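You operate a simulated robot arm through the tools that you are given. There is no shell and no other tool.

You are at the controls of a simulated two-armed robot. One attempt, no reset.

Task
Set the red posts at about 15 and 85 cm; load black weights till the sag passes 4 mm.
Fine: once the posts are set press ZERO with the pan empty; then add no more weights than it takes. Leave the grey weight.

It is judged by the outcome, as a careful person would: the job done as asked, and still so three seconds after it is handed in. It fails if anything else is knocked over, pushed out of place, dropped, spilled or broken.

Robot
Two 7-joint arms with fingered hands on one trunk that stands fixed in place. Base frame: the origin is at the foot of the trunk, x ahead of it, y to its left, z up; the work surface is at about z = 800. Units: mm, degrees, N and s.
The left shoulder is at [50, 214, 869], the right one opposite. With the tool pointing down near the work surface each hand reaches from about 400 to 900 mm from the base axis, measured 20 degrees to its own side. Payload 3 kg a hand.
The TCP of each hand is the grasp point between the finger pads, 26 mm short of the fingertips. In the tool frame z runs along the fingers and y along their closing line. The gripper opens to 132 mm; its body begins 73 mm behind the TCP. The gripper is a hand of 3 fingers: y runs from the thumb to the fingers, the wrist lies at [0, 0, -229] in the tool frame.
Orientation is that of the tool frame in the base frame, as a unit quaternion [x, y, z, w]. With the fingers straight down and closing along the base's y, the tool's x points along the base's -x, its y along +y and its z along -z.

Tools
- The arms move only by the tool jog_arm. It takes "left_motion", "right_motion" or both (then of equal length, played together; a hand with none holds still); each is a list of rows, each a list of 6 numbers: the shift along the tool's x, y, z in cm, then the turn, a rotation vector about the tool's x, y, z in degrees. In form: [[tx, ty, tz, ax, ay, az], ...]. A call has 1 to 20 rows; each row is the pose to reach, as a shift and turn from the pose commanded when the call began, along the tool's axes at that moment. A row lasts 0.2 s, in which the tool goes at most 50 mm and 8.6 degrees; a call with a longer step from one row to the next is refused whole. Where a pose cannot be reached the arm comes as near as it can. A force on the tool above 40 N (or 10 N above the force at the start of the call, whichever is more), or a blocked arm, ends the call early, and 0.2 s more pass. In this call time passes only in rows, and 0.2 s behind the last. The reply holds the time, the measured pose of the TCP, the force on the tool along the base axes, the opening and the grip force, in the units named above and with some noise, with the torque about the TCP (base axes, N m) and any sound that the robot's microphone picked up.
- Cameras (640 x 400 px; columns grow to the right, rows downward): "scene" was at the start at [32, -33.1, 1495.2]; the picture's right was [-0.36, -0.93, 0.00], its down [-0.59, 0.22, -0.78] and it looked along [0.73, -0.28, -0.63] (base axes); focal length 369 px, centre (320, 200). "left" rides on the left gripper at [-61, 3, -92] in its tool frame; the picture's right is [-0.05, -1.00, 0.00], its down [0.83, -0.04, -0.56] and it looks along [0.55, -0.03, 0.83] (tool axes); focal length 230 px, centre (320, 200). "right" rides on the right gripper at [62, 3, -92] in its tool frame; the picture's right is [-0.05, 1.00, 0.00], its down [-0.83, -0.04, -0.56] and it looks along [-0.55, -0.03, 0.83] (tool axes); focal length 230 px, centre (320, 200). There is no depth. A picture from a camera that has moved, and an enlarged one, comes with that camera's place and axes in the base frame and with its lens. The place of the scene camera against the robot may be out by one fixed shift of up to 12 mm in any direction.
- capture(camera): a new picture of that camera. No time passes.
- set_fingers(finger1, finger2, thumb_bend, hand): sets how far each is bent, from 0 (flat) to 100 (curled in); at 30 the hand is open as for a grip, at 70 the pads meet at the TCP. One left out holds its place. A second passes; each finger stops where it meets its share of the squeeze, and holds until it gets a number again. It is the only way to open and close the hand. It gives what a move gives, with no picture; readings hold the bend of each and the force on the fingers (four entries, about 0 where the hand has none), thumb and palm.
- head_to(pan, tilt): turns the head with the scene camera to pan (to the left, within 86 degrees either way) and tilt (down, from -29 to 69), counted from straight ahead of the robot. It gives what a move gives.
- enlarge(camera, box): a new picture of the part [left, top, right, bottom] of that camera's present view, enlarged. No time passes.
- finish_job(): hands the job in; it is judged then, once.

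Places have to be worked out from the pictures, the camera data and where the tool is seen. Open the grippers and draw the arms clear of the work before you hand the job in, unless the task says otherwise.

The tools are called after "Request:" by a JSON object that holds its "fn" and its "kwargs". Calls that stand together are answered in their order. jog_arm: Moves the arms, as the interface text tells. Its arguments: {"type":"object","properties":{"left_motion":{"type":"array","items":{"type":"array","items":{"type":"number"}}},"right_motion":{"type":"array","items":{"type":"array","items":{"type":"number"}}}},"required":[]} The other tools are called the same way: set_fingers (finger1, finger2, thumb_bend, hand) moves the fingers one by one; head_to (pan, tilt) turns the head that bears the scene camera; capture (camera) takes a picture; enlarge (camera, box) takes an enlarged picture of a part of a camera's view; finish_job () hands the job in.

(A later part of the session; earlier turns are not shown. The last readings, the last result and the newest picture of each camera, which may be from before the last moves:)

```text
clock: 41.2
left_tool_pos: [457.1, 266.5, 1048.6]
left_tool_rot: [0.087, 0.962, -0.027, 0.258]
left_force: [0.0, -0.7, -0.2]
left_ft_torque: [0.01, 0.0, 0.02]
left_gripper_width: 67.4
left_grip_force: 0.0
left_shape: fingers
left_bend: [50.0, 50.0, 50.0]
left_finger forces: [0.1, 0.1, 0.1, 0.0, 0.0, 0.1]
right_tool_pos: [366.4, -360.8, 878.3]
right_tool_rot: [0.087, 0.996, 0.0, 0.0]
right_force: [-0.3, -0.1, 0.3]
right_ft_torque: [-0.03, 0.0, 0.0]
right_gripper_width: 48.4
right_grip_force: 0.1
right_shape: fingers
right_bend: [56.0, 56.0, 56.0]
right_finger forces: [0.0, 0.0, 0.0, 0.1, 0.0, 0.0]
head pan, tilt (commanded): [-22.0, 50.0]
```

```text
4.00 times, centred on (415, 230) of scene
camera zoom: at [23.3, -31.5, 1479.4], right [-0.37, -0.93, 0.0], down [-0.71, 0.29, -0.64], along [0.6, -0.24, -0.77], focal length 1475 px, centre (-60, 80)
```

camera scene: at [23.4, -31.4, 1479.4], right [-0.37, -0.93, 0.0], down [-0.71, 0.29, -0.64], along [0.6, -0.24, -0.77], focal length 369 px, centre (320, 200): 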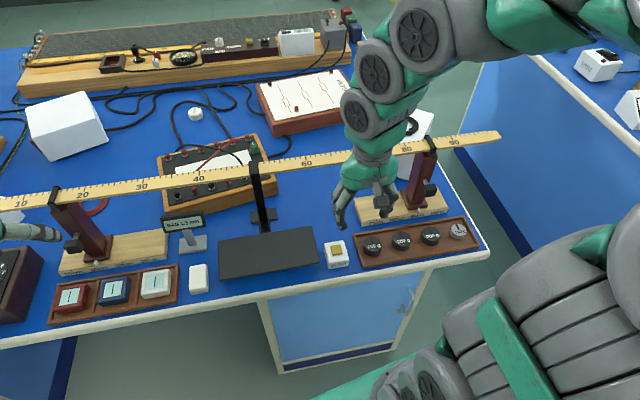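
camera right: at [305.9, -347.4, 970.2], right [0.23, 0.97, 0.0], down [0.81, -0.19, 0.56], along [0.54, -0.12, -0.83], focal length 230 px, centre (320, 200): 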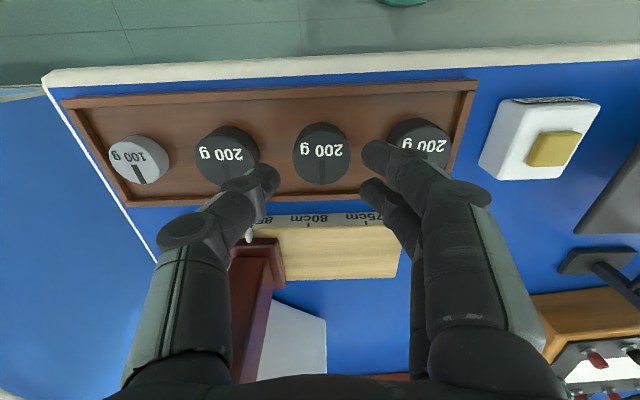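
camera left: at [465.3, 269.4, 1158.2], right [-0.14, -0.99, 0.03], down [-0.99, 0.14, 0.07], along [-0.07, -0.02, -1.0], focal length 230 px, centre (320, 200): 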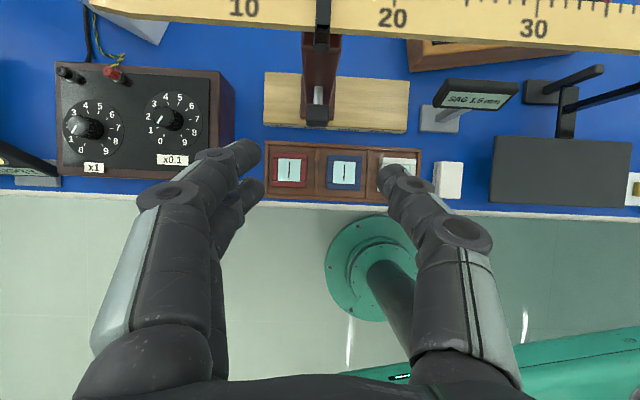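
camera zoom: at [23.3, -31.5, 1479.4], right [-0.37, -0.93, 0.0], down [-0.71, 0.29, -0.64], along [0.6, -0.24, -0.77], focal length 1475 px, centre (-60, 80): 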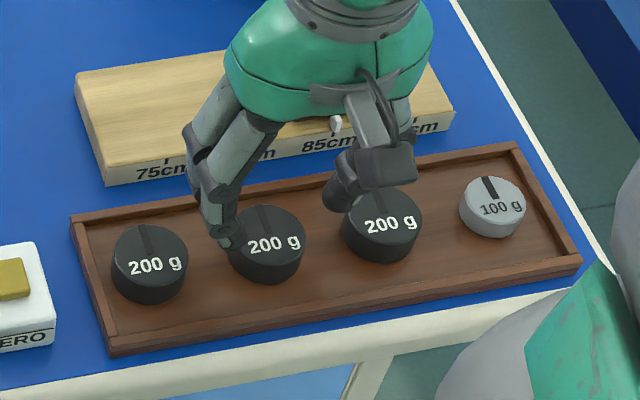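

The hand is centred over the weight to within a millimetre. I'll open slightly to 52 mm for even clearance and go down around it.

Request:
{"fn": "set_fingers", "kwargs": {"hand": "right", "finger1": 55, "finger2": 55, "thumb_bend": 55}}

Request:
{"fn": "jog_arm", "kwargs": {"right_motion": [[0, 0, 1.0, 0, 0, 0], [0, 0, 2.0, 0, 0, 0], [0, 0, 2.8, 0, 0, 0], [0, 0, 3.5, 0, 0, 0], [0, 0, 4.1, 0, 0, 0]]}}

Request:
{"fn": "capture", "kwargs": {"camera": "right"}}

Request:
{"fn": "enlarge", "kwargs": {"camera": "scene", "box": [340, 180, 490, 280]}}

```text
clock: 42.2
left_tool_pos: [457.9, 266.4, 1046.9]
left_tool_rot: [0.086, 0.962, -0.026, 0.257]
left_force: [0.2, 0.2, 1.1]
left_ft_torque: [0.0, 0.02, -0.02]
left_gripper_width: 67.3
left_grip_force: 0.1
left_shape: fingers
left_bend: [50.0, 50.0, 50.0]
left_finger forces: [0.1, 0.0, 0.0, 0.0, 0.0, 0.0]
right_tool_pos: [366.4, -361.2, 879.3]
right_tool_rot: [0.088, 0.996, 0.0, 0.0]
right_force: [-0.2, 0.0, 0.4]
right_ft_torque: [0.01, 0.01, -0.01]
right_gripper_width: 50.3
right_grip_force: 0.0
right_shape: fingers
right_bend: [55.0, 55.0, 55.0]
right_finger forces: [0.1, 0.1, 0.0, 0.0, 0.1, 0.1]
head pan, tilt (commanded): [-22.0, 50.0]
```

```text
clock: 43.4
left_tool_pos: [458.2, 267.8, 1048.8]
left_tool_rot: [0.088, 0.962, -0.027, 0.258]
left_force: [-0.3, -0.4, -0.9]
left_ft_torque: [0.01, 0.03, 0.02]
left_gripper_width: 67.1
left_grip_force: 0.0
left_shape: fingers
left_bend: [50.0, 50.0, 50.0]
left_finger forces: [0.0, 0.0, 0.1, 0.0, 0.1, 0.0]
right_tool_pos: [367.6, -360.6, 840.0]
right_tool_rot: [0.088, 0.996, -0.001, 0.003]
right_force: [-5.0, 1.9, 25.3]
right_ft_torque: [0.16, 0.22, -0.02]
right_gripper_width: 50.6
right_grip_force: 12.6
right_shape: fingers
right_bend: [56.0, 56.0, 56.0]
right_finger forces: [8.2, 6.1, 0.0, 0.0, 11.1, 0.0]
head pan, tilt (commanded): [-22.0, 50.0]
stopped in row 5 (right hand): the force on the tool passed its limit at 63 N (the readings are from after the stop); the commanded pose is now the measured one
```

```text
taken
camera right: at [307.5, -347.2, 931.4], right [0.23, 0.97, 0.0], down [0.81, -0.19, 0.56], along [0.54, -0.13, -0.83], focal length 230 px, centre (320, 200)
```

right: 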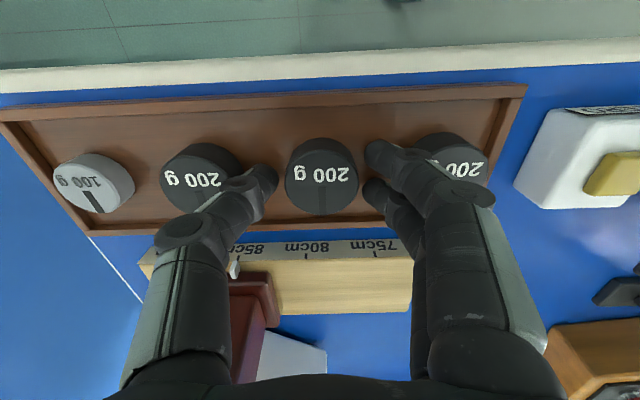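

```text
4.00 times, centred on (415, 230) of scene
camera zoom: at [23.0, -31.3, 1479.4], right [-0.37, -0.93, 0.0], down [-0.71, 0.29, -0.64], along [0.6, -0.24, -0.77], focal length 1475 px, centre (-60, 80)
```

zoom: 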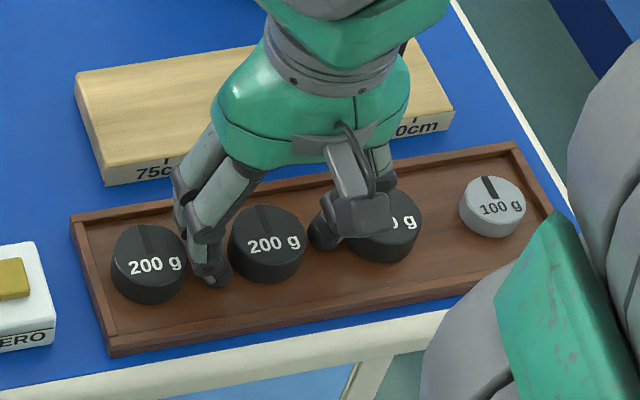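

All three fingertips met the tray floor with TCP at about z=840, and nothing shifted. I'll lift 4 mm to clear the floor, then close on the weight.

Request:
{"fn": "jog_arm", "kwargs": {"right_motion": [[0, 0, -0.2, 0, 0, 0], [0, 0, -0.4, 0, 0, 0]]}}

Request:
{"fn": "set_fingers", "kwargs": {"hand": "right", "finger1": 66, "finger2": 66, "thumb_bend": 66}}

Request:
{"fn": "capture", "kwargs": {"camera": "right"}}

Request:
{"fn": "enlarge", "kwargs": {"camera": "scene", "box": [340, 180, 490, 280]}}

```text
clock: 44.0
left_tool_pos: [457.6, 267.3, 1047.7]
left_tool_rot: [0.087, 0.962, -0.026, 0.258]
left_force: [-0.4, -0.9, -0.4]
left_ft_torque: [0.04, 0.01, -0.01]
left_gripper_width: 67.2
left_grip_force: 0.0
left_shape: fingers
left_bend: [50.0, 50.0, 50.0]
left_finger forces: [0.1, 0.0, 0.0, 0.0, 0.0, 0.1]
right_tool_pos: [367.1, -361.0, 842.6]
right_tool_rot: [0.088, 0.996, -0.001, 0.002]
right_force: [0.2, 0.4, 0.1]
right_ft_torque: [0.0, 0.0, 0.0]
right_gripper_width: 51.1
right_grip_force: 0.0
right_shape: fingers
right_bend: [55.0, 55.0, 55.0]
right_finger forces: [0.0, 0.0, 0.0, 0.0, 0.0, 0.1]
head pan, tilt (commanded): [-22.0, 50.0]
```

```text
clock: 45.0
left_tool_pos: [457.7, 265.8, 1049.1]
left_tool_rot: [0.087, 0.962, -0.026, 0.258]
left_force: [0.1, 0.1, -0.1]
left_ft_torque: [-0.01, -0.02, -0.02]
left_gripper_width: 67.2
left_grip_force: 0.1
left_shape: fingers
left_bend: [50.0, 50.0, 50.0]
left_finger forces: [0.0, 0.0, 0.1, 0.0, 0.0, 0.1]
right_tool_pos: [368.0, -360.4, 842.6]
right_tool_rot: [0.089, 0.996, -0.001, 0.0]
right_force: [0.3, 0.0, 0.7]
right_ft_torque: [-0.01, 0.01, 0.01]
right_gripper_width: 35.9
right_grip_force: 8.3
right_shape: fingers
right_bend: [60.0, 60.0, 62.0]
right_finger forces: [4.1, 4.2, 0.0, 0.0, 8.3, 0.1]
head pan, tilt (commanded): [-22.0, 50.0]
```

```text
taken
camera right: at [307.3, -347.4, 934.6], right [0.23, 0.97, 0.0], down [0.81, -0.19, 0.56], along [0.54, -0.13, -0.83], focal length 230 px, centre (320, 200)
```

right: 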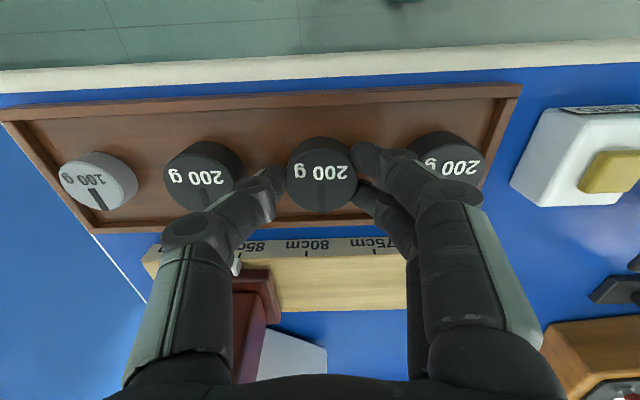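

```text
4.00 times, centred on (415, 230) of scene
camera zoom: at [23.3, -31.5, 1479.4], right [-0.37, -0.93, 0.0], down [-0.71, 0.29, -0.64], along [0.6, -0.24, -0.77], focal length 1475 px, centre (-60, 80)
```

zoom: 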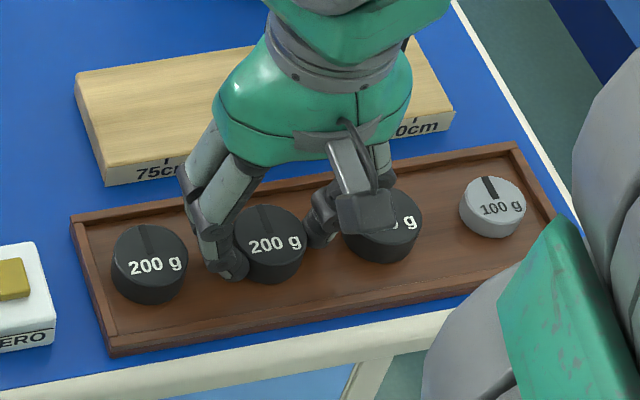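

A balanced 8 N grip. I'll lift slowly and check the weight comes along.

Request:
{"fn": "jog_arm", "kwargs": {"right_motion": [[0, 0, -0.5, 0, 0, 0], [0, 0, -1.0, 0, 0, 0], [0, 0, -2.0, 0, 0, 0], [0, 0, -3.0, 0, 0, 0], [0, 0, -4.0, 0, 0, 0]]}}

Request:
{"fn": "capture", "kwargs": {"camera": "right"}}

Request:
{"fn": "enlarge", "kwargs": {"camera": "scene", "box": [310, 160, 490, 280]}}

```text
clock: 46.2
left_tool_pos: [458.0, 266.9, 1047.8]
left_tool_rot: [0.086, 0.962, -0.026, 0.257]
left_force: [0.3, 0.8, -0.4]
left_ft_torque: [-0.03, 0.0, 0.02]
left_gripper_width: 67.6
left_grip_force: 0.1
left_shape: fingers
left_bend: [50.0, 50.0, 50.0]
left_finger forces: [0.0, 0.0, 0.1, 0.0, 0.0, 0.1]
right_tool_pos: [366.9, -359.8, 883.3]
right_tool_rot: [0.088, 0.996, -0.001, 0.002]
right_force: [0.3, 0.3, -1.8]
right_ft_torque: [-0.02, 0.02, -0.02]
right_gripper_width: 35.8
right_grip_force: 8.5
right_shape: fingers
right_bend: [60.0, 60.0, 62.0]
right_finger forces: [4.3, 4.3, 0.0, 0.0, 8.2, 0.0]
head pan, tilt (commanded): [-22.0, 50.0]
```

```text
taken
camera right: at [305.8, -346.4, 974.9], right [0.23, 0.97, 0.0], down [0.81, -0.19, 0.56], along [0.54, -0.13, -0.83], focal length 230 px, centre (320, 200)
```

right: 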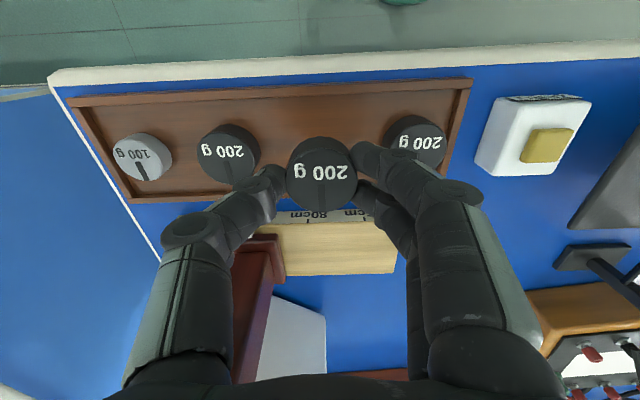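

```text
3.33 times, centred on (400, 220) of scene
camera zoom: at [23.3, -31.5, 1479.4], right [-0.37, -0.93, 0.0], down [-0.71, 0.29, -0.64], along [0.6, -0.24, -0.77], focal length 1229 px, centre (53, 133)
```

zoom: 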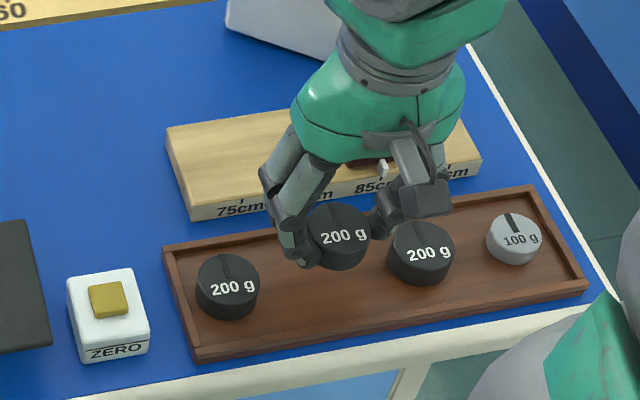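

The weight is held, with the force showing about 2 N. I'll raise it and carry it over the pan centre, slightly toward the front edge to stay clear of the hanger strip.

Request:
{"fn": "jog_arm", "kwargs": {"right_motion": [[0, 0, -2.5, 0, 0, 0], [0, 1.5, -5, 0, 0, 0], [0, 4.5, -6.5, 0, 0, 0], [-0.05, 8, -6.5, 0, 0, 0], [-0.1, 11.5, -6.5, 0, 0, 0], [-0.15, 15, -6.5, 0, 0, 0], [-0.2, 18.5, -6.5, 0, 0, 0], [-0.25, 22, -6.5, 0, 0, 0], [-0.25, 25.2, -6.5, 0, 0, 0], [-0.25, 27.5, -6.5, 0, 0, 0], [-0.25, 28.3, -6.5, 0, 0, 0]]}}

Request:
{"fn": "capture", "kwargs": {"camera": "right"}}

Request:
{"fn": "capture", "kwargs": {"camera": "scene"}}

Request:
{"fn": "capture", "kwargs": {"camera": "left"}}

```text
clock: 48.6
left_tool_pos: [456.9, 267.0, 1047.5]
left_tool_rot: [0.086, 0.962, -0.026, 0.257]
left_force: [0.2, 0.0, -0.1]
left_ft_torque: [0.0, -0.02, -0.02]
left_gripper_width: 67.4
left_grip_force: 0.1
left_shape: fingers
left_bend: [50.0, 50.0, 50.0]
left_finger forces: [0.0, 0.0, 0.0, 0.1, 0.0, 0.0]
right_tool_pos: [420.9, -82.4, 947.5]
right_tool_rot: [0.089, 0.996, 0.0, 0.001]
right_force: [-0.3, 0.3, -1.1]
right_ft_torque: [0.03, 0.01, -0.01]
right_gripper_width: 35.8
right_grip_force: 8.7
right_shape: fingers
right_bend: [60.0, 60.0, 62.0]
right_finger forces: [4.5, 4.7, 0.0, 0.0, 8.2, 0.0]
head pan, tilt (commanded): [-22.0, 50.0]
```

```text
taken
camera right: at [361.0, -68.9, 1039.0], right [0.23, 0.97, 0.0], down [0.81, -0.19, 0.56], along [0.54, -0.13, -0.83], focal length 230 px, centre (320, 200)
```

right: 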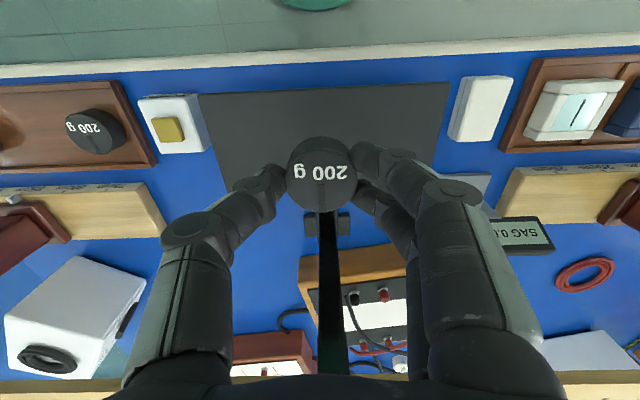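

```text
taken
camera scene: at [23.3, -31.4, 1479.4], right [-0.37, -0.93, 0.0], down [-0.71, 0.29, -0.64], along [0.6, -0.24, -0.77], focal length 369 px, centre (320, 200)
```

scene: 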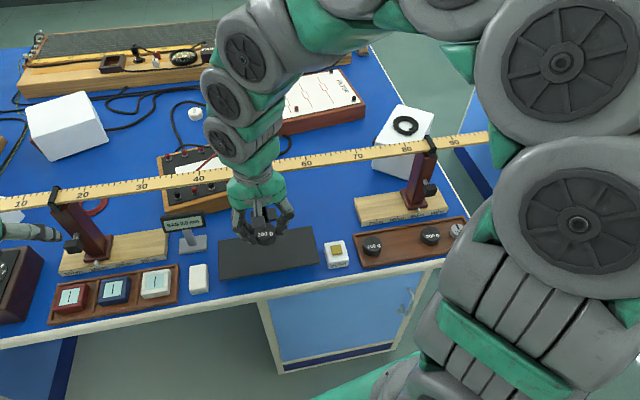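

```text
taken
camera left: at [465.3, 269.5, 1158.5], right [-0.14, -0.99, 0.03], down [-0.99, 0.14, 0.07], along [-0.07, -0.02, -1.0], focal length 230 px, centre (320, 200)
```

left: 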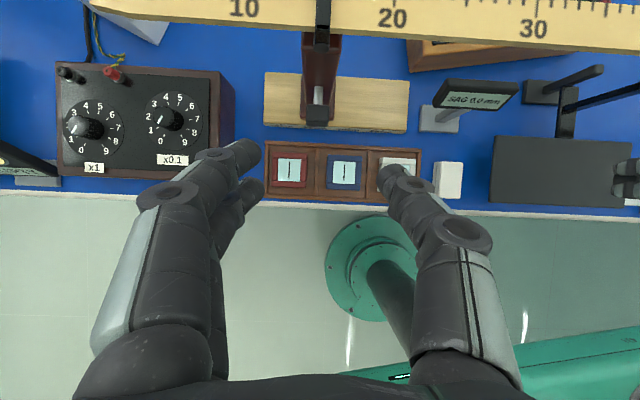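

The weight hangs over the pan, about 12 mm toward the front of its centre. I'll lower to just above the surface.

Request:
{"fn": "jog_arm", "kwargs": {"right_motion": [[0, 0, 1.5, 0, 0, 0], [0, 0, 3.0, 0, 0, 0], [0, 0, 4.2, 0, 0, 0], [0, 0, 5.2, 0, 0, 0], [0, 0, 5.7, 0, 0, 0]]}}

Request:
{"fn": "capture", "kwargs": {"camera": "right"}}

Request:
{"fn": "enlarge", "kwargs": {"camera": "scene", "box": [150, 170, 370, 300]}}

```text
clock: 49.8
left_tool_pos: [457.5, 267.1, 1048.7]
left_tool_rot: [0.087, 0.962, -0.027, 0.257]
left_force: [0.3, -0.5, -1.1]
left_ft_torque: [-0.01, -0.01, 0.01]
left_gripper_width: 67.3
left_grip_force: 0.0
left_shape: fingers
left_bend: [50.0, 50.0, 50.0]
left_finger forces: [0.0, 0.0, 0.1, 0.1, 0.0, 0.0]
right_tool_pos: [419.8, -81.7, 890.9]
right_tool_rot: [0.088, 0.996, -0.001, 0.002]
right_force: [0.1, 0.6, -1.4]
right_ft_torque: [0.01, 0.0, 0.0]
right_gripper_width: 35.9
right_grip_force: 8.7
right_shape: fingers
right_bend: [60.0, 60.0, 62.0]
right_finger forces: [4.6, 4.7, 0.0, 0.0, 8.2, 0.1]
head pan, tilt (commanded): [-22.0, 50.0]
```

```text
taken
camera right: at [359.9, -68.2, 982.1], right [0.23, 0.97, 0.0], down [0.81, -0.19, 0.56], along [0.54, -0.13, -0.83], focal length 230 px, centre (320, 200)
```

right: 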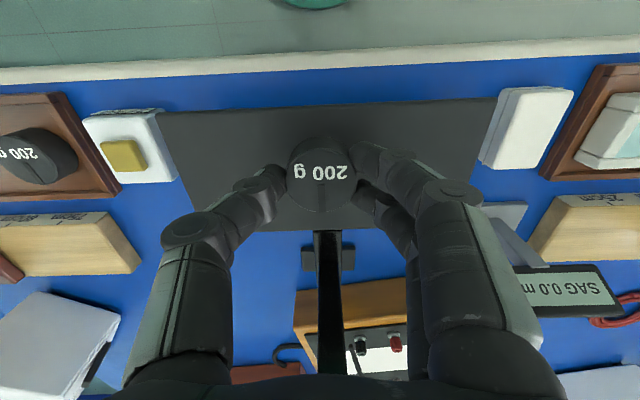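

```text
2.91 times, centred on (260, 235) of scene
camera zoom: at [23.3, -31.4, 1479.4], right [-0.37, -0.93, 0.0], down [-0.71, 0.29, -0.64], along [0.6, -0.24, -0.77], focal length 1073 px, centre (494, 98)
```

zoom: 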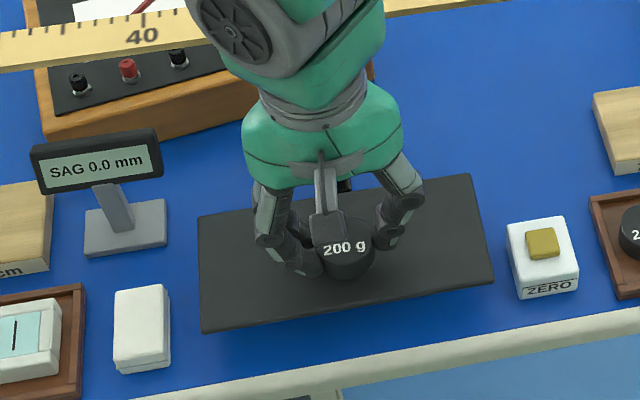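

The hover looks good, with the sag still at 0.0. I'll lower in 1.5 mm steps while watching force.

Request:
{"fn": "jog_arm", "kwargs": {"right_motion": [[0, 0, 0.15, 0, 0, 0], [0, 0, 0.3, 0, 0, 0], [0, 0, 0.45, 0, 0, 0], [0, 0, 0.6, 0, 0, 0]]}}

Request:
{"fn": "enlarge", "kwargs": {"camera": "scene", "box": [150, 170, 370, 300]}}

```text
clock: 50.8
left_tool_pos: [457.9, 266.5, 1049.3]
left_tool_rot: [0.087, 0.962, -0.027, 0.259]
left_force: [-0.8, 0.5, 0.0]
left_ft_torque: [0.02, 0.02, -0.01]
left_gripper_width: 67.3
left_grip_force: 0.1
left_shape: fingers
left_bend: [50.0, 50.0, 50.0]
left_finger forces: [0.1, 0.0, 0.0, 0.1, 0.0, 0.0]
right_tool_pos: [420.9, -81.8, 884.7]
right_tool_rot: [0.088, 0.996, -0.001, 0.002]
right_force: [0.6, -0.5, -2.3]
right_ft_torque: [0.04, 0.03, -0.01]
right_gripper_width: 35.7
right_grip_force: 8.6
right_shape: fingers
right_bend: [60.0, 60.0, 62.0]
right_finger forces: [4.7, 4.8, 0.1, 0.1, 8.3, 0.0]
head pan, tilt (commanded): [-22.0, 50.0]
```

```text
2.91 times, centred on (260, 235) of scene
camera zoom: at [23.3, -31.4, 1479.4], right [-0.37, -0.93, 0.0], down [-0.71, 0.29, -0.64], along [0.6, -0.24, -0.77], focal length 1073 px, centre (494, 98)
```

zoom: 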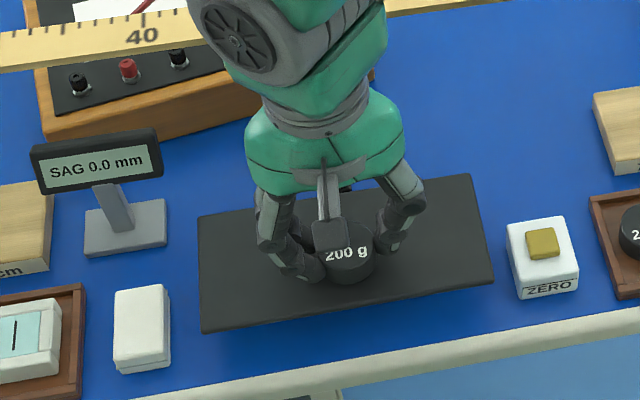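

No contact yet at 884.7. Continuing down in 1 mm steps.

Request:
{"fn": "jog_arm", "kwargs": {"right_motion": [[0, 0, 0.1, 0, 0, 0], [0, 0, 0.2, 0, 0, 0], [0, 0, 0.3, 0, 0, 0]]}}

Request:
{"fn": "enlarge", "kwargs": {"camera": "scene", "box": [150, 170, 370, 300]}}

```text
clock: 51.6
left_tool_pos: [458.1, 267.2, 1048.4]
left_tool_rot: [0.087, 0.962, -0.027, 0.258]
left_force: [0.7, -0.1, 0.5]
left_ft_torque: [-0.02, 0.0, 0.0]
left_gripper_width: 67.5
left_grip_force: 0.2
left_shape: fingers
left_bend: [50.0, 50.0, 50.0]
left_finger forces: [0.0, 0.1, 0.1, 0.1, 0.0, 0.0]
right_tool_pos: [419.9, -82.0, 882.3]
right_tool_rot: [0.088, 0.996, -0.001, 0.001]
right_force: [-0.5, -0.2, -2.1]
right_ft_torque: [-0.01, -0.02, 0.0]
right_gripper_width: 36.0
right_grip_force: 8.8
right_shape: fingers
right_bend: [60.0, 60.0, 62.0]
right_finger forces: [4.8, 4.8, 0.0, 0.0, 8.2, 0.0]
head pan, tilt (commanded): [-22.0, 50.0]
```

```text
2.91 times, centred on (260, 235) of scene
camera zoom: at [23.3, -31.4, 1479.4], right [-0.37, -0.93, 0.0], down [-0.71, 0.29, -0.64], along [0.6, -0.24, -0.77], focal length 1073 px, centre (494, 98)
```

zoom: 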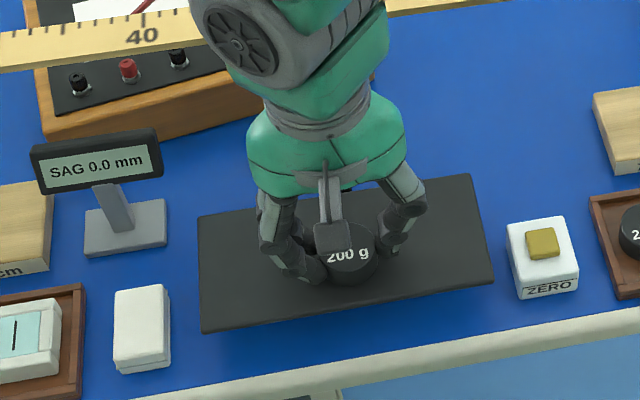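

Still free at 882. Continuing down a few more millimetres, a step at a time.

Request:
{"fn": "jog_arm", "kwargs": {"right_motion": [[0, 0, 0.1, 0, 0, 0], [0, 0, 0.2, 0, 0, 0], [0, 0, 0.3, 0, 0, 0]]}}

Request:
{"fn": "enlarge", "kwargs": {"camera": "scene", "box": [150, 170, 370, 300]}}

```text
clock: 52.4
left_tool_pos: [458.6, 266.1, 1048.6]
left_tool_rot: [0.087, 0.962, -0.026, 0.258]
left_force: [0.1, 0.6, -0.2]
left_ft_torque: [-0.02, 0.01, 0.01]
left_gripper_width: 67.3
left_grip_force: 0.2
left_shape: fingers
left_bend: [50.0, 50.0, 50.0]
left_finger forces: [0.0, 0.1, 0.0, 0.0, 0.1, 0.0]
right_tool_pos: [420.7, -81.5, 879.0]
right_tool_rot: [0.087, 0.996, -0.001, 0.001]
right_force: [-0.5, 0.3, -0.3]
right_ft_torque: [0.0, -0.01, -0.04]
right_gripper_width: 35.9
right_grip_force: 8.9
right_shape: fingers
right_bend: [60.0, 60.0, 62.0]
right_finger forces: [4.8, 4.9, 0.0, 0.0, 8.4, 0.1]
head pan, tilt (commanded): [-22.0, 50.0]
```

```text
2.91 times, centred on (260, 235) of scene
camera zoom: at [23.3, -31.4, 1479.4], right [-0.37, -0.93, 0.0], down [-0.71, 0.29, -0.64], along [0.6, -0.24, -0.77], focal length 1073 px, centre (494, 98)
```

zoom: 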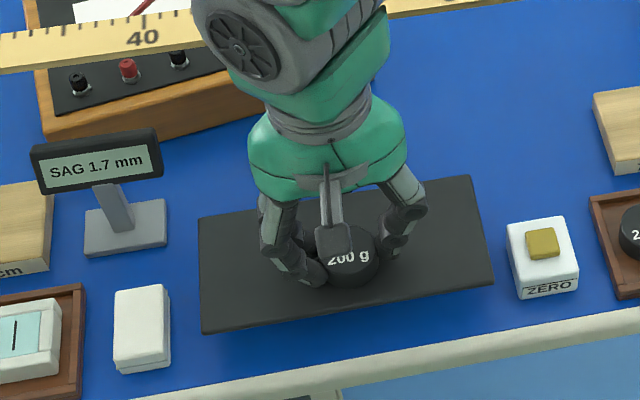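

The weight has touched down: the display shows 1.7 mm and the load has shifted to the pan. I'll release gently.

Request:
{"fn": "set_fingers", "kwargs": {"hand": "right", "finger1": 54, "finger2": 54, "thumb_bend": 54}}

Request:
{"fn": "enlarge", "kwargs": {"camera": "scene", "box": [150, 170, 370, 300]}}

Request:
{"fn": "capture", "kwargs": {"camera": "right"}}

```text
clock: 53.4
left_tool_pos: [457.6, 266.4, 1047.2]
left_tool_rot: [0.087, 0.962, -0.027, 0.257]
left_force: [-0.3, 0.1, 0.6]
left_ft_torque: [0.02, -0.02, 0.0]
left_gripper_width: 67.4
left_grip_force: 0.0
left_shape: fingers
left_bend: [50.0, 50.0, 50.0]
left_finger forces: [0.0, 0.0, 0.1, 0.1, 0.0, 0.1]
right_tool_pos: [419.8, -81.8, 878.3]
right_tool_rot: [0.087, 0.996, 0.0, 0.001]
right_force: [0.7, 0.0, -0.7]
right_ft_torque: [-0.01, 0.03, 0.01]
right_gripper_width: 53.9
right_grip_force: 0.0
right_shape: fingers
right_bend: [54.0, 54.0, 54.0]
right_finger forces: [0.1, 0.1, 0.1, 0.0, 0.0, 0.0]
head pan, tilt (commanded): [-22.0, 50.0]
```

```text
2.91 times, centred on (260, 235) of scene
camera zoom: at [23.3, -31.4, 1479.4], right [-0.37, -0.93, 0.0], down [-0.71, 0.29, -0.64], along [0.6, -0.24, -0.77], focal length 1073 px, centre (494, 98)
```

zoom: 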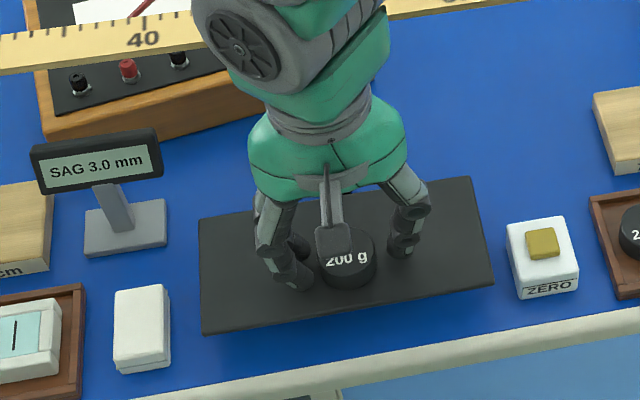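

```text
taken
camera right: at [359.5, -69.6, 969.6], right [0.23, 0.97, 0.0], down [0.81, -0.19, 0.56], along [0.54, -0.13, -0.83], focal length 230 px, centre (320, 200)
```

right: 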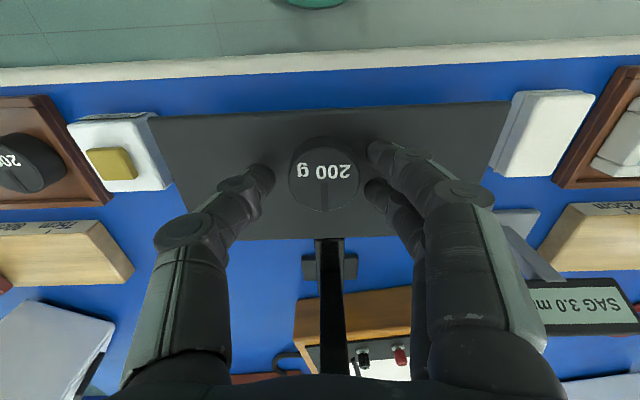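

One black weight gives 3.0 mm. I'll lift the hand clear and confirm the reading settles.

Request:
{"fn": "jog_arm", "kwargs": {"right_motion": [[0, 0, -0.5, 0, 0, 0], [0, 0, -1.5, 0, 0, 0], [0, 0, -3.5, 0, 0, 0], [0, 0, -6.0, 0, 0, 0], [0, 0, -8.0, 0, 0, 0]]}}

Request:
{"fn": "enlarge", "kwargs": {"camera": "scene", "box": [150, 170, 370, 300]}}

```text
clock: 54.6
left_tool_pos: [458.8, 266.7, 1047.9]
left_tool_rot: [0.087, 0.962, -0.027, 0.257]
left_force: [0.0, 0.1, -0.4]
left_ft_torque: [-0.03, 0.01, -0.01]
left_gripper_width: 67.2
left_grip_force: 0.0
left_shape: fingers
left_bend: [50.0, 50.0, 50.0]
left_finger forces: [0.0, 0.0, 0.0, 0.1, 0.1, 0.1]
right_tool_pos: [419.7, -82.9, 960.1]
right_tool_rot: [0.088, 0.996, -0.001, 0.003]
right_force: [-0.7, 0.0, 0.1]
right_ft_torque: [0.01, -0.03, -0.03]
right_gripper_width: 53.9
right_grip_force: 0.0
right_shape: fingers
right_bend: [54.0, 54.0, 54.0]
right_finger forces: [0.0, 0.0, 0.0, 0.1, 0.0, 0.0]
head pan, tilt (commanded): [-22.0, 50.0]
```

```text
2.91 times, centred on (260, 235) of scene
camera zoom: at [23.3, -31.4, 1479.4], right [-0.37, -0.93, 0.0], down [-0.71, 0.29, -0.64], along [0.6, -0.24, -0.77], focal length 1073 px, centre (494, 98)
```

zoom: 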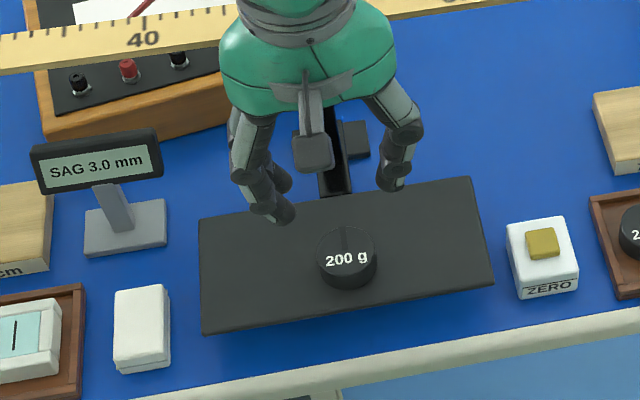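

The sag is steady at 3.0 mm, so one more black weight should pass 4 mm. The rightmost black weight now has free space on its left, so I'll move over it, staying clear of the right knob.

Request:
{"fn": "jog_arm", "kwargs": {"right_motion": [[0, -2.5, 0, 0, 0, 0], [0.05, -6.5, 0, 0, 0, 0], [0.1, -10.5, 0, 0, 0, 0], [0.15, -14.5, 0, 0, 0, 0], [0.2, -18.5, 0, 0, 0, 0], [0.25, -22.5, 0, 0, 0, 0], [0.3, -26.5, 0, 0, 0, 0], [0.33, -30.5, 0.5, 0, 0, 0], [0.35, -33.5, 1.5, 0, 0, 0], [0.35, -34.7, 3.0, 0, 0, 0], [0.35, -34.7, 5.0, 0, 0, 0]]}}

Request:
{"fn": "capture", "kwargs": {"camera": "right"}}

Request:
{"fn": "enlarge", "kwargs": {"camera": "scene", "box": [340, 160, 500, 280]}}

```text
clock: 57.0
left_tool_pos: [456.8, 266.4, 1048.1]
left_tool_rot: [0.086, 0.962, -0.026, 0.257]
left_force: [0.0, 0.1, -0.2]
left_ft_torque: [-0.02, 0.01, 0.06]
left_gripper_width: 67.5
left_grip_force: 0.2
left_shape: fingers
left_bend: [50.0, 50.0, 50.0]
left_finger forces: [0.0, 0.1, 0.0, 0.0, 0.0, 0.1]
right_tool_pos: [356.1, -424.0, 909.3]
right_tool_rot: [0.088, 0.996, 0.0, 0.001]
right_force: [0.4, 0.4, 0.0]
right_ft_torque: [0.0, 0.03, 0.01]
right_gripper_width: 53.8
right_grip_force: 0.0
right_shape: fingers
right_bend: [54.0, 54.0, 54.0]
right_finger forces: [0.0, 0.0, 0.0, 0.0, 0.1, 0.0]
head pan, tilt (commanded): [-22.0, 50.0]
```

```text
taken
camera right: at [293.9, -410.9, 1001.2], right [0.23, 0.97, 0.0], down [0.81, -0.19, 0.56], along [0.54, -0.13, -0.83], focal length 230 px, centre (320, 200)
```

right: 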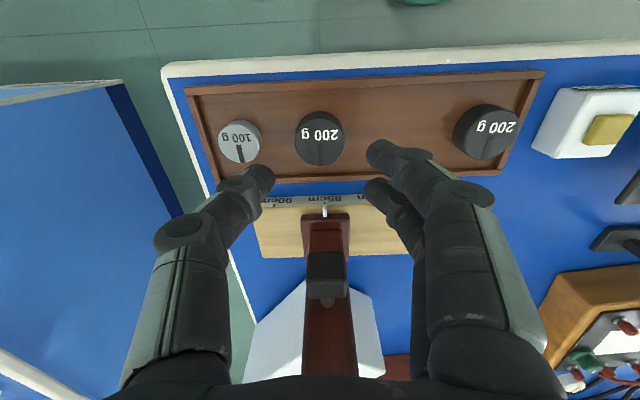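

```text
3.33 times, centred on (420, 220) of scene
camera zoom: at [23.3, -31.5, 1479.4], right [-0.37, -0.93, 0.0], down [-0.71, 0.29, -0.64], along [0.6, -0.24, -0.77], focal length 1229 px, centre (-13, 133)
```

zoom: 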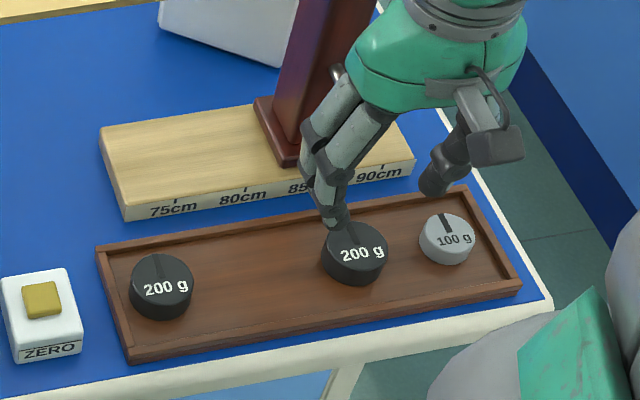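

The hand is aligned over the weight within about 1.5 mm. I'll set the same 50 mm opening, correct that offset, and lower partway to check clearance from the knob.

Request:
{"fn": "set_fingers", "kwargs": {"hand": "right", "finger1": 55, "finger2": 55, "thumb_bend": 55}}

Request:
{"fn": "jog_arm", "kwargs": {"right_motion": [[0.1, -0.15, 1.0, 0, 0, 0], [0.15, -0.15, 2.0, 0, 0, 0], [0.15, -0.15, 3.0, 0, 0, 0], [0.15, -0.15, 3.6, 0, 0, 0]]}}

Request:
{"fn": "head_to", "kwargs": {"pan": -60, "tilt": 45}}

Request:
{"fn": "capture", "kwargs": {"camera": "scene"}}

Request:
{"fn": "capture", "kwargs": {"camera": "right"}}

```text
clock: 58.0
left_tool_pos: [458.4, 266.6, 1047.5]
left_tool_rot: [0.087, 0.962, -0.027, 0.257]
left_force: [-0.3, -0.1, -0.5]
left_ft_torque: [0.01, -0.02, 0.0]
left_gripper_width: 67.4
left_grip_force: 0.0
left_shape: fingers
left_bend: [50.0, 50.0, 50.0]
left_finger forces: [0.0, 0.1, 0.1, 0.0, 0.1, 0.0]
right_tool_pos: [355.2, -425.4, 910.8]
right_tool_rot: [0.087, 0.996, -0.002, 0.002]
right_force: [0.4, -0.8, 0.1]
right_ft_torque: [0.01, 0.0, -0.03]
right_gripper_width: 51.7
right_grip_force: 0.1
right_shape: fingers
right_bend: [55.0, 55.0, 55.0]
right_finger forces: [0.0, 0.0, 0.0, 0.0, 0.0, 0.0]
head pan, tilt (commanded): [-22.0, 50.0]
```

```text
clock: 59.0
left_tool_pos: [457.8, 266.4, 1048.3]
left_tool_rot: [0.086, 0.962, -0.026, 0.257]
left_force: [-0.9, -0.6, 0.4]
left_ft_torque: [0.0, 0.01, 0.0]
left_gripper_width: 67.3
left_grip_force: 0.1
left_shape: fingers
left_bend: [50.0, 50.0, 50.0]
left_finger forces: [0.0, 0.0, 0.1, 0.0, 0.0, 0.0]
right_tool_pos: [354.0, -426.5, 874.0]
right_tool_rot: [0.089, 0.996, -0.002, 0.003]
right_force: [0.1, -0.4, 0.5]
right_ft_torque: [0.01, -0.03, 0.03]
right_gripper_width: 51.8
right_grip_force: 0.0
right_shape: fingers
right_bend: [55.0, 55.0, 55.0]
right_finger forces: [0.0, 0.0, 0.1, 0.0, 0.0, 0.0]
head pan, tilt (commanded): [-22.0, 50.0]
```

```text
clock: 60.1
left_tool_pos: [457.1, 266.2, 1048.8]
left_tool_rot: [0.087, 0.962, -0.026, 0.258]
left_force: [-0.3, 0.6, 0.6]
left_ft_torque: [-0.01, -0.01, -0.01]
left_gripper_width: 67.4
left_grip_force: 0.0
left_shape: fingers
left_bend: [50.0, 50.0, 50.0]
left_finger forces: [0.0, 0.0, 0.0, 0.0, 0.0, 0.0]
right_tool_pos: [354.3, -424.7, 873.4]
right_tool_rot: [0.087, 0.996, 0.0, 0.002]
right_force: [0.7, 0.4, -1.1]
right_ft_torque: [-0.02, -0.01, -0.01]
right_gripper_width: 51.9
right_grip_force: 0.0
right_shape: fingers
right_bend: [55.0, 55.0, 55.0]
right_finger forces: [0.0, 0.0, 0.1, 0.0, 0.0, 0.1]
head pan, tilt (commanded): [-60.0, 45.0]
```

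```text
taken
camera scene: at [-7.4, -73.0, 1486.3], right [-0.87, -0.5, 0.0], down [-0.35, 0.61, -0.71], along [0.35, -0.61, -0.71], focal length 369 px, centre (320, 200)
```

scene: 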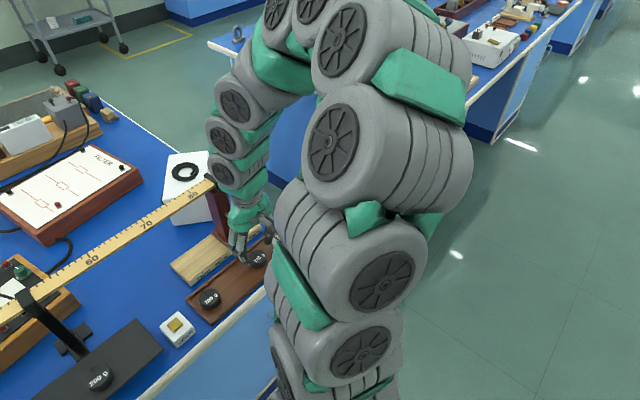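

```text
taken
camera right: at [293.2, -412.0, 965.0], right [0.23, 0.97, 0.0], down [0.81, -0.19, 0.56], along [0.54, -0.13, -0.83], focal length 230 px, centre (320, 200)
```

right: 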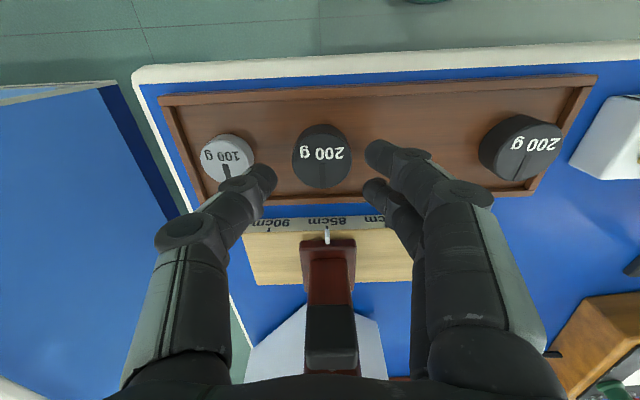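

Request:
{"fn": "enlarge", "kwargs": {"camera": "scene", "box": [180, 150, 300, 320]}}

Request:
{"fn": "enlarge", "kwargs": {"camera": "right", "box": [180, 80, 460, 400]}}

```text
2.35 times, centred on (240, 235) of scene
camera zoom: at [-7.4, -73.0, 1486.3], right [-0.87, -0.5, 0.0], down [-0.35, 0.61, -0.71], along [0.35, -0.61, -0.71], focal length 868 px, centre (508, 118)
```

zoom: 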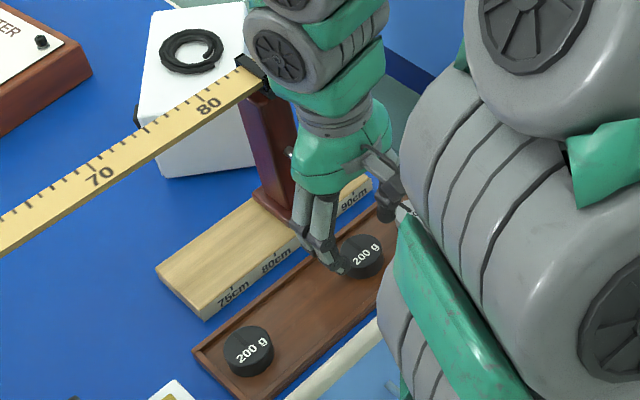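

```text
1.25 times, centred on (320, 240) of right
camera zoom: at [293.2, -412.0, 965.0], right [0.23, 0.97, 0.0], down [0.81, -0.19, 0.56], along [0.54, -0.13, -0.83], focal length 288 px, centre (320, 150)
```

zoom: 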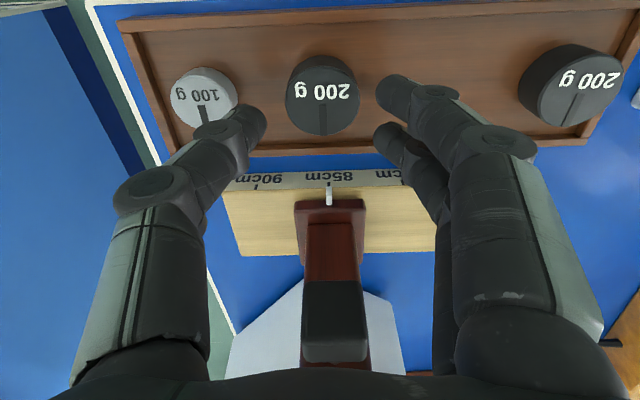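

Weight centre and hand agree at about (354, -425). The knob is close to the palm's front edge, so I'll add a 5° backward lean, keeping the tips centred, and descend to the grasp height.

Request:
{"fn": "jog_arm", "kwargs": {"right_motion": [[0.1, 0, 0.4, 0, -2, 0], [0.2, 0, 0.9, 0, -4, 0], [0.3, 0, 1.5, 0, -5, 0], [0.3, 0, 2.1, 0, -5, 0], [0.3, 0, 2.6, 0, -5, 0]]}}

Request:
{"fn": "capture", "kwargs": {"camera": "right"}}

Request:
{"fn": "enlarge", "kwargs": {"camera": "scene", "box": [180, 150, 300, 320]}}

```text
clock: 61.3
left_tool_pos: [458.2, 267.1, 1048.4]
left_tool_rot: [0.087, 0.962, -0.026, 0.257]
left_force: [0.8, 0.7, 0.7]
left_ft_torque: [-0.03, 0.0, 0.02]
left_gripper_width: 67.3
left_grip_force: 0.1
left_shape: fingers
left_bend: [50.0, 50.0, 50.0]
left_finger forces: [0.0, 0.1, 0.0, 0.0, 0.0, 0.0]
right_tool_pos: [350.9, -425.5, 846.9]
right_tool_rot: [0.087, 0.995, -0.005, 0.045]
right_force: [0.2, -0.3, -0.4]
right_ft_torque: [0.04, 0.02, -0.01]
right_gripper_width: 51.6
right_grip_force: 0.1
right_shape: fingers
right_bend: [55.0, 55.0, 55.0]
right_finger forces: [0.0, 0.0, 0.2, 0.0, 0.0, 0.0]
head pan, tilt (commanded): [-60.0, 45.0]
```

```text
taken
camera right: at [282.1, -409.6, 932.1], right [0.23, 0.97, 0.0], down [0.76, -0.18, 0.63], along [0.61, -0.14, -0.78], focal length 230 px, centre (320, 200)
```

right: 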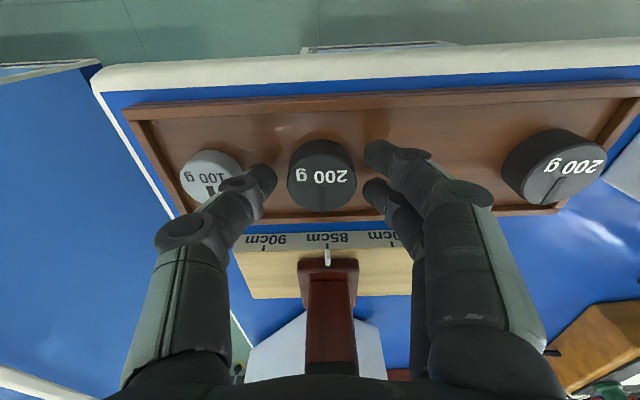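

```text
2.35 times, centred on (240, 235) of scene
camera zoom: at [-7.4, -73.0, 1486.3], right [-0.87, -0.5, 0.0], down [-0.35, 0.61, -0.71], along [0.35, -0.61, -0.71], focal length 868 px, centre (508, 118)
```

zoom: 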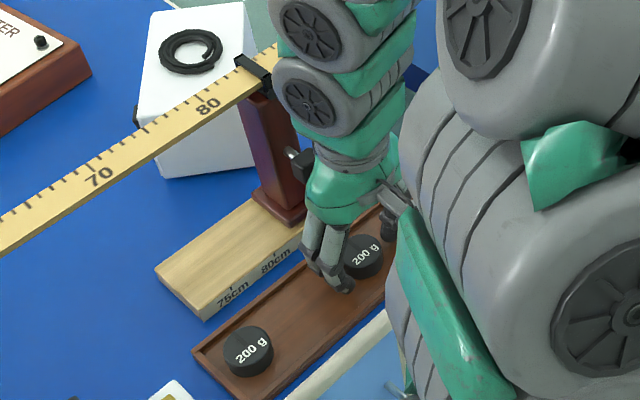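

Clear on all sides, with the knob visible just ahead of the palm. I'll drop the last 3.5 mm and close on the weight.

Request:
{"fn": "jog_arm", "kwargs": {"right_motion": [[0, 0, 0.2, 0, 0, 0], [0, 0, 0.35, 0, 0, 0]]}}

Request:
{"fn": "set_fingers", "kwargs": {"hand": "right", "finger1": 66, "finger2": 66, "thumb_bend": 66}}

Request:
{"fn": "capture", "kwargs": {"camera": "right"}}

```text
clock: 61.9
left_tool_pos: [458.7, 266.5, 1048.7]
left_tool_rot: [0.087, 0.962, -0.026, 0.258]
left_force: [0.2, -0.3, 0.8]
left_ft_torque: [0.01, 0.0, 0.01]
left_gripper_width: 67.4
left_grip_force: 0.0
left_shape: fingers
left_bend: [50.0, 50.0, 50.0]
left_finger forces: [0.0, 0.0, 0.0, 0.0, 0.1, 0.0]
right_tool_pos: [349.1, -425.0, 843.5]
right_tool_rot: [0.088, 0.995, -0.005, 0.044]
right_force: [0.1, -0.2, 0.4]
right_ft_torque: [0.0, 0.0, -0.02]
right_gripper_width: 51.4
right_grip_force: 0.0
right_shape: fingers
right_bend: [55.0, 55.0, 55.0]
right_finger forces: [0.0, 0.0, 0.0, 0.1, 0.1, 0.1]
head pan, tilt (commanded): [-60.0, 45.0]
```

```text
clock: 62.9
left_tool_pos: [458.7, 266.8, 1048.4]
left_tool_rot: [0.086, 0.962, -0.025, 0.258]
left_force: [0.3, -0.7, -0.6]
left_ft_torque: [-0.01, 0.01, -0.02]
left_gripper_width: 67.4
left_grip_force: 0.0
left_shape: fingers
left_bend: [50.0, 50.0, 50.0]
left_finger forces: [0.1, 0.1, 0.1, 0.1, 0.0, 0.0]
right_tool_pos: [349.9, -424.6, 843.5]
right_tool_rot: [0.088, 0.995, -0.006, 0.045]
right_force: [-0.5, 0.0, 0.5]
right_ft_torque: [-0.01, 0.0, -0.01]
right_gripper_width: 33.1
right_grip_force: 8.6
right_shape: fingers
right_bend: [61.0, 59.0, 62.0]
right_finger forces: [3.0, 4.8, 0.0, 0.0, 7.9, 0.1]
head pan, tilt (commanded): [-60.0, 45.0]
```

```text
taken
camera right: at [282.0, -410.0, 929.3], right [0.23, 0.97, 0.0], down [0.76, -0.18, 0.63], along [0.61, -0.14, -0.78], focal length 230 px, centre (320, 200)
```

right: 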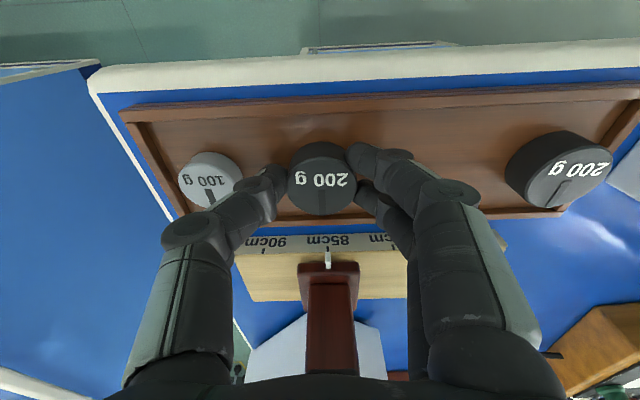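

Gripped at 8.6 N. Lifting along the tool axis, which also draws away from the knob, and checking that the weight comes up alone.

Request:
{"fn": "jog_arm", "kwargs": {"right_motion": [[0, 0, -0.5, 0, 0, 0], [0, 0, -1.0, 0, 0, 0], [0, 0, -2.0, 0, 0, 0], [0, 0, -3.5, 0, 0, 0], [0, 0, -5.0, 0, 0, 0]]}}

Request:
{"fn": "capture", "kwargs": {"camera": "right"}}

Request:
{"fn": "head_to", "kwargs": {"pan": -22, "tilt": 50}}

Request:
{"fn": "capture", "kwargs": {"camera": "scene"}}

```text
clock: 64.1
left_tool_pos: [458.4, 266.6, 1048.0]
left_tool_rot: [0.087, 0.962, -0.027, 0.257]
left_force: [-0.7, 0.4, -0.1]
left_ft_torque: [0.01, -0.01, 0.0]
left_gripper_width: 67.3
left_grip_force: 0.0
left_shape: fingers
left_bend: [50.0, 50.0, 50.0]
left_finger forces: [0.0, 0.1, 0.1, 0.1, 0.0, 0.0]
right_tool_pos: [346.9, -423.0, 894.5]
right_tool_rot: [0.088, 0.995, -0.004, 0.045]
right_force: [-0.2, 0.0, -2.1]
right_ft_torque: [-0.02, 0.03, -0.02]
right_gripper_width: 33.1
right_grip_force: 7.9
right_shape: fingers
right_bend: [62.0, 59.0, 62.0]
right_finger forces: [3.1, 4.8, 0.0, 0.0, 7.7, 0.1]
head pan, tilt (commanded): [-60.0, 45.0]
```

```text
taken
camera right: at [278.3, -408.0, 980.0], right [0.23, 0.97, 0.0], down [0.76, -0.18, 0.63], along [0.61, -0.14, -0.78], focal length 230 px, centre (320, 200)
```

right: 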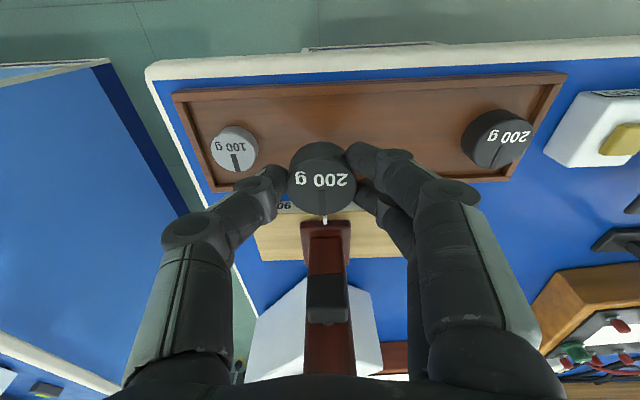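

```text
clock: 65.1
left_tool_pos: [457.9, 266.1, 1048.3]
left_tool_rot: [0.087, 0.962, -0.026, 0.257]
left_force: [-0.1, 0.3, -0.5]
left_ft_torque: [-0.01, 0.03, -0.03]
left_gripper_width: 67.1
left_grip_force: 0.0
left_shape: fingers
left_bend: [50.0, 50.0, 50.0]
left_finger forces: [0.0, 0.0, 0.0, 0.1, 0.1, 0.0]
right_tool_pos: [347.1, -422.9, 893.9]
right_tool_rot: [0.089, 0.995, -0.005, 0.045]
right_force: [0.3, -0.5, -2.5]
right_ft_torque: [0.0, 0.02, 0.0]
right_gripper_width: 33.2
right_grip_force: 7.7
right_shape: fingers
right_bend: [62.0, 59.0, 62.0]
right_finger forces: [3.1, 4.8, 0.1, 0.0, 7.7, 0.0]
head pan, tilt (commanded): [-22.0, 50.0]
```

```text
taken
camera scene: at [23.3, -31.5, 1479.4], right [-0.38, -0.93, 0.0], down [-0.71, 0.29, -0.64], along [0.6, -0.24, -0.77], focal length 369 px, centre (320, 200)
```

scene: 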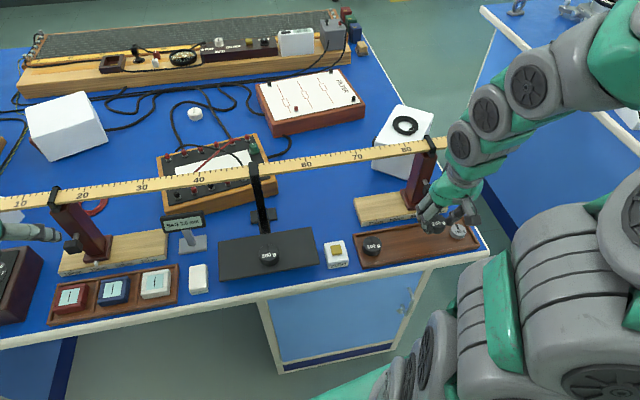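

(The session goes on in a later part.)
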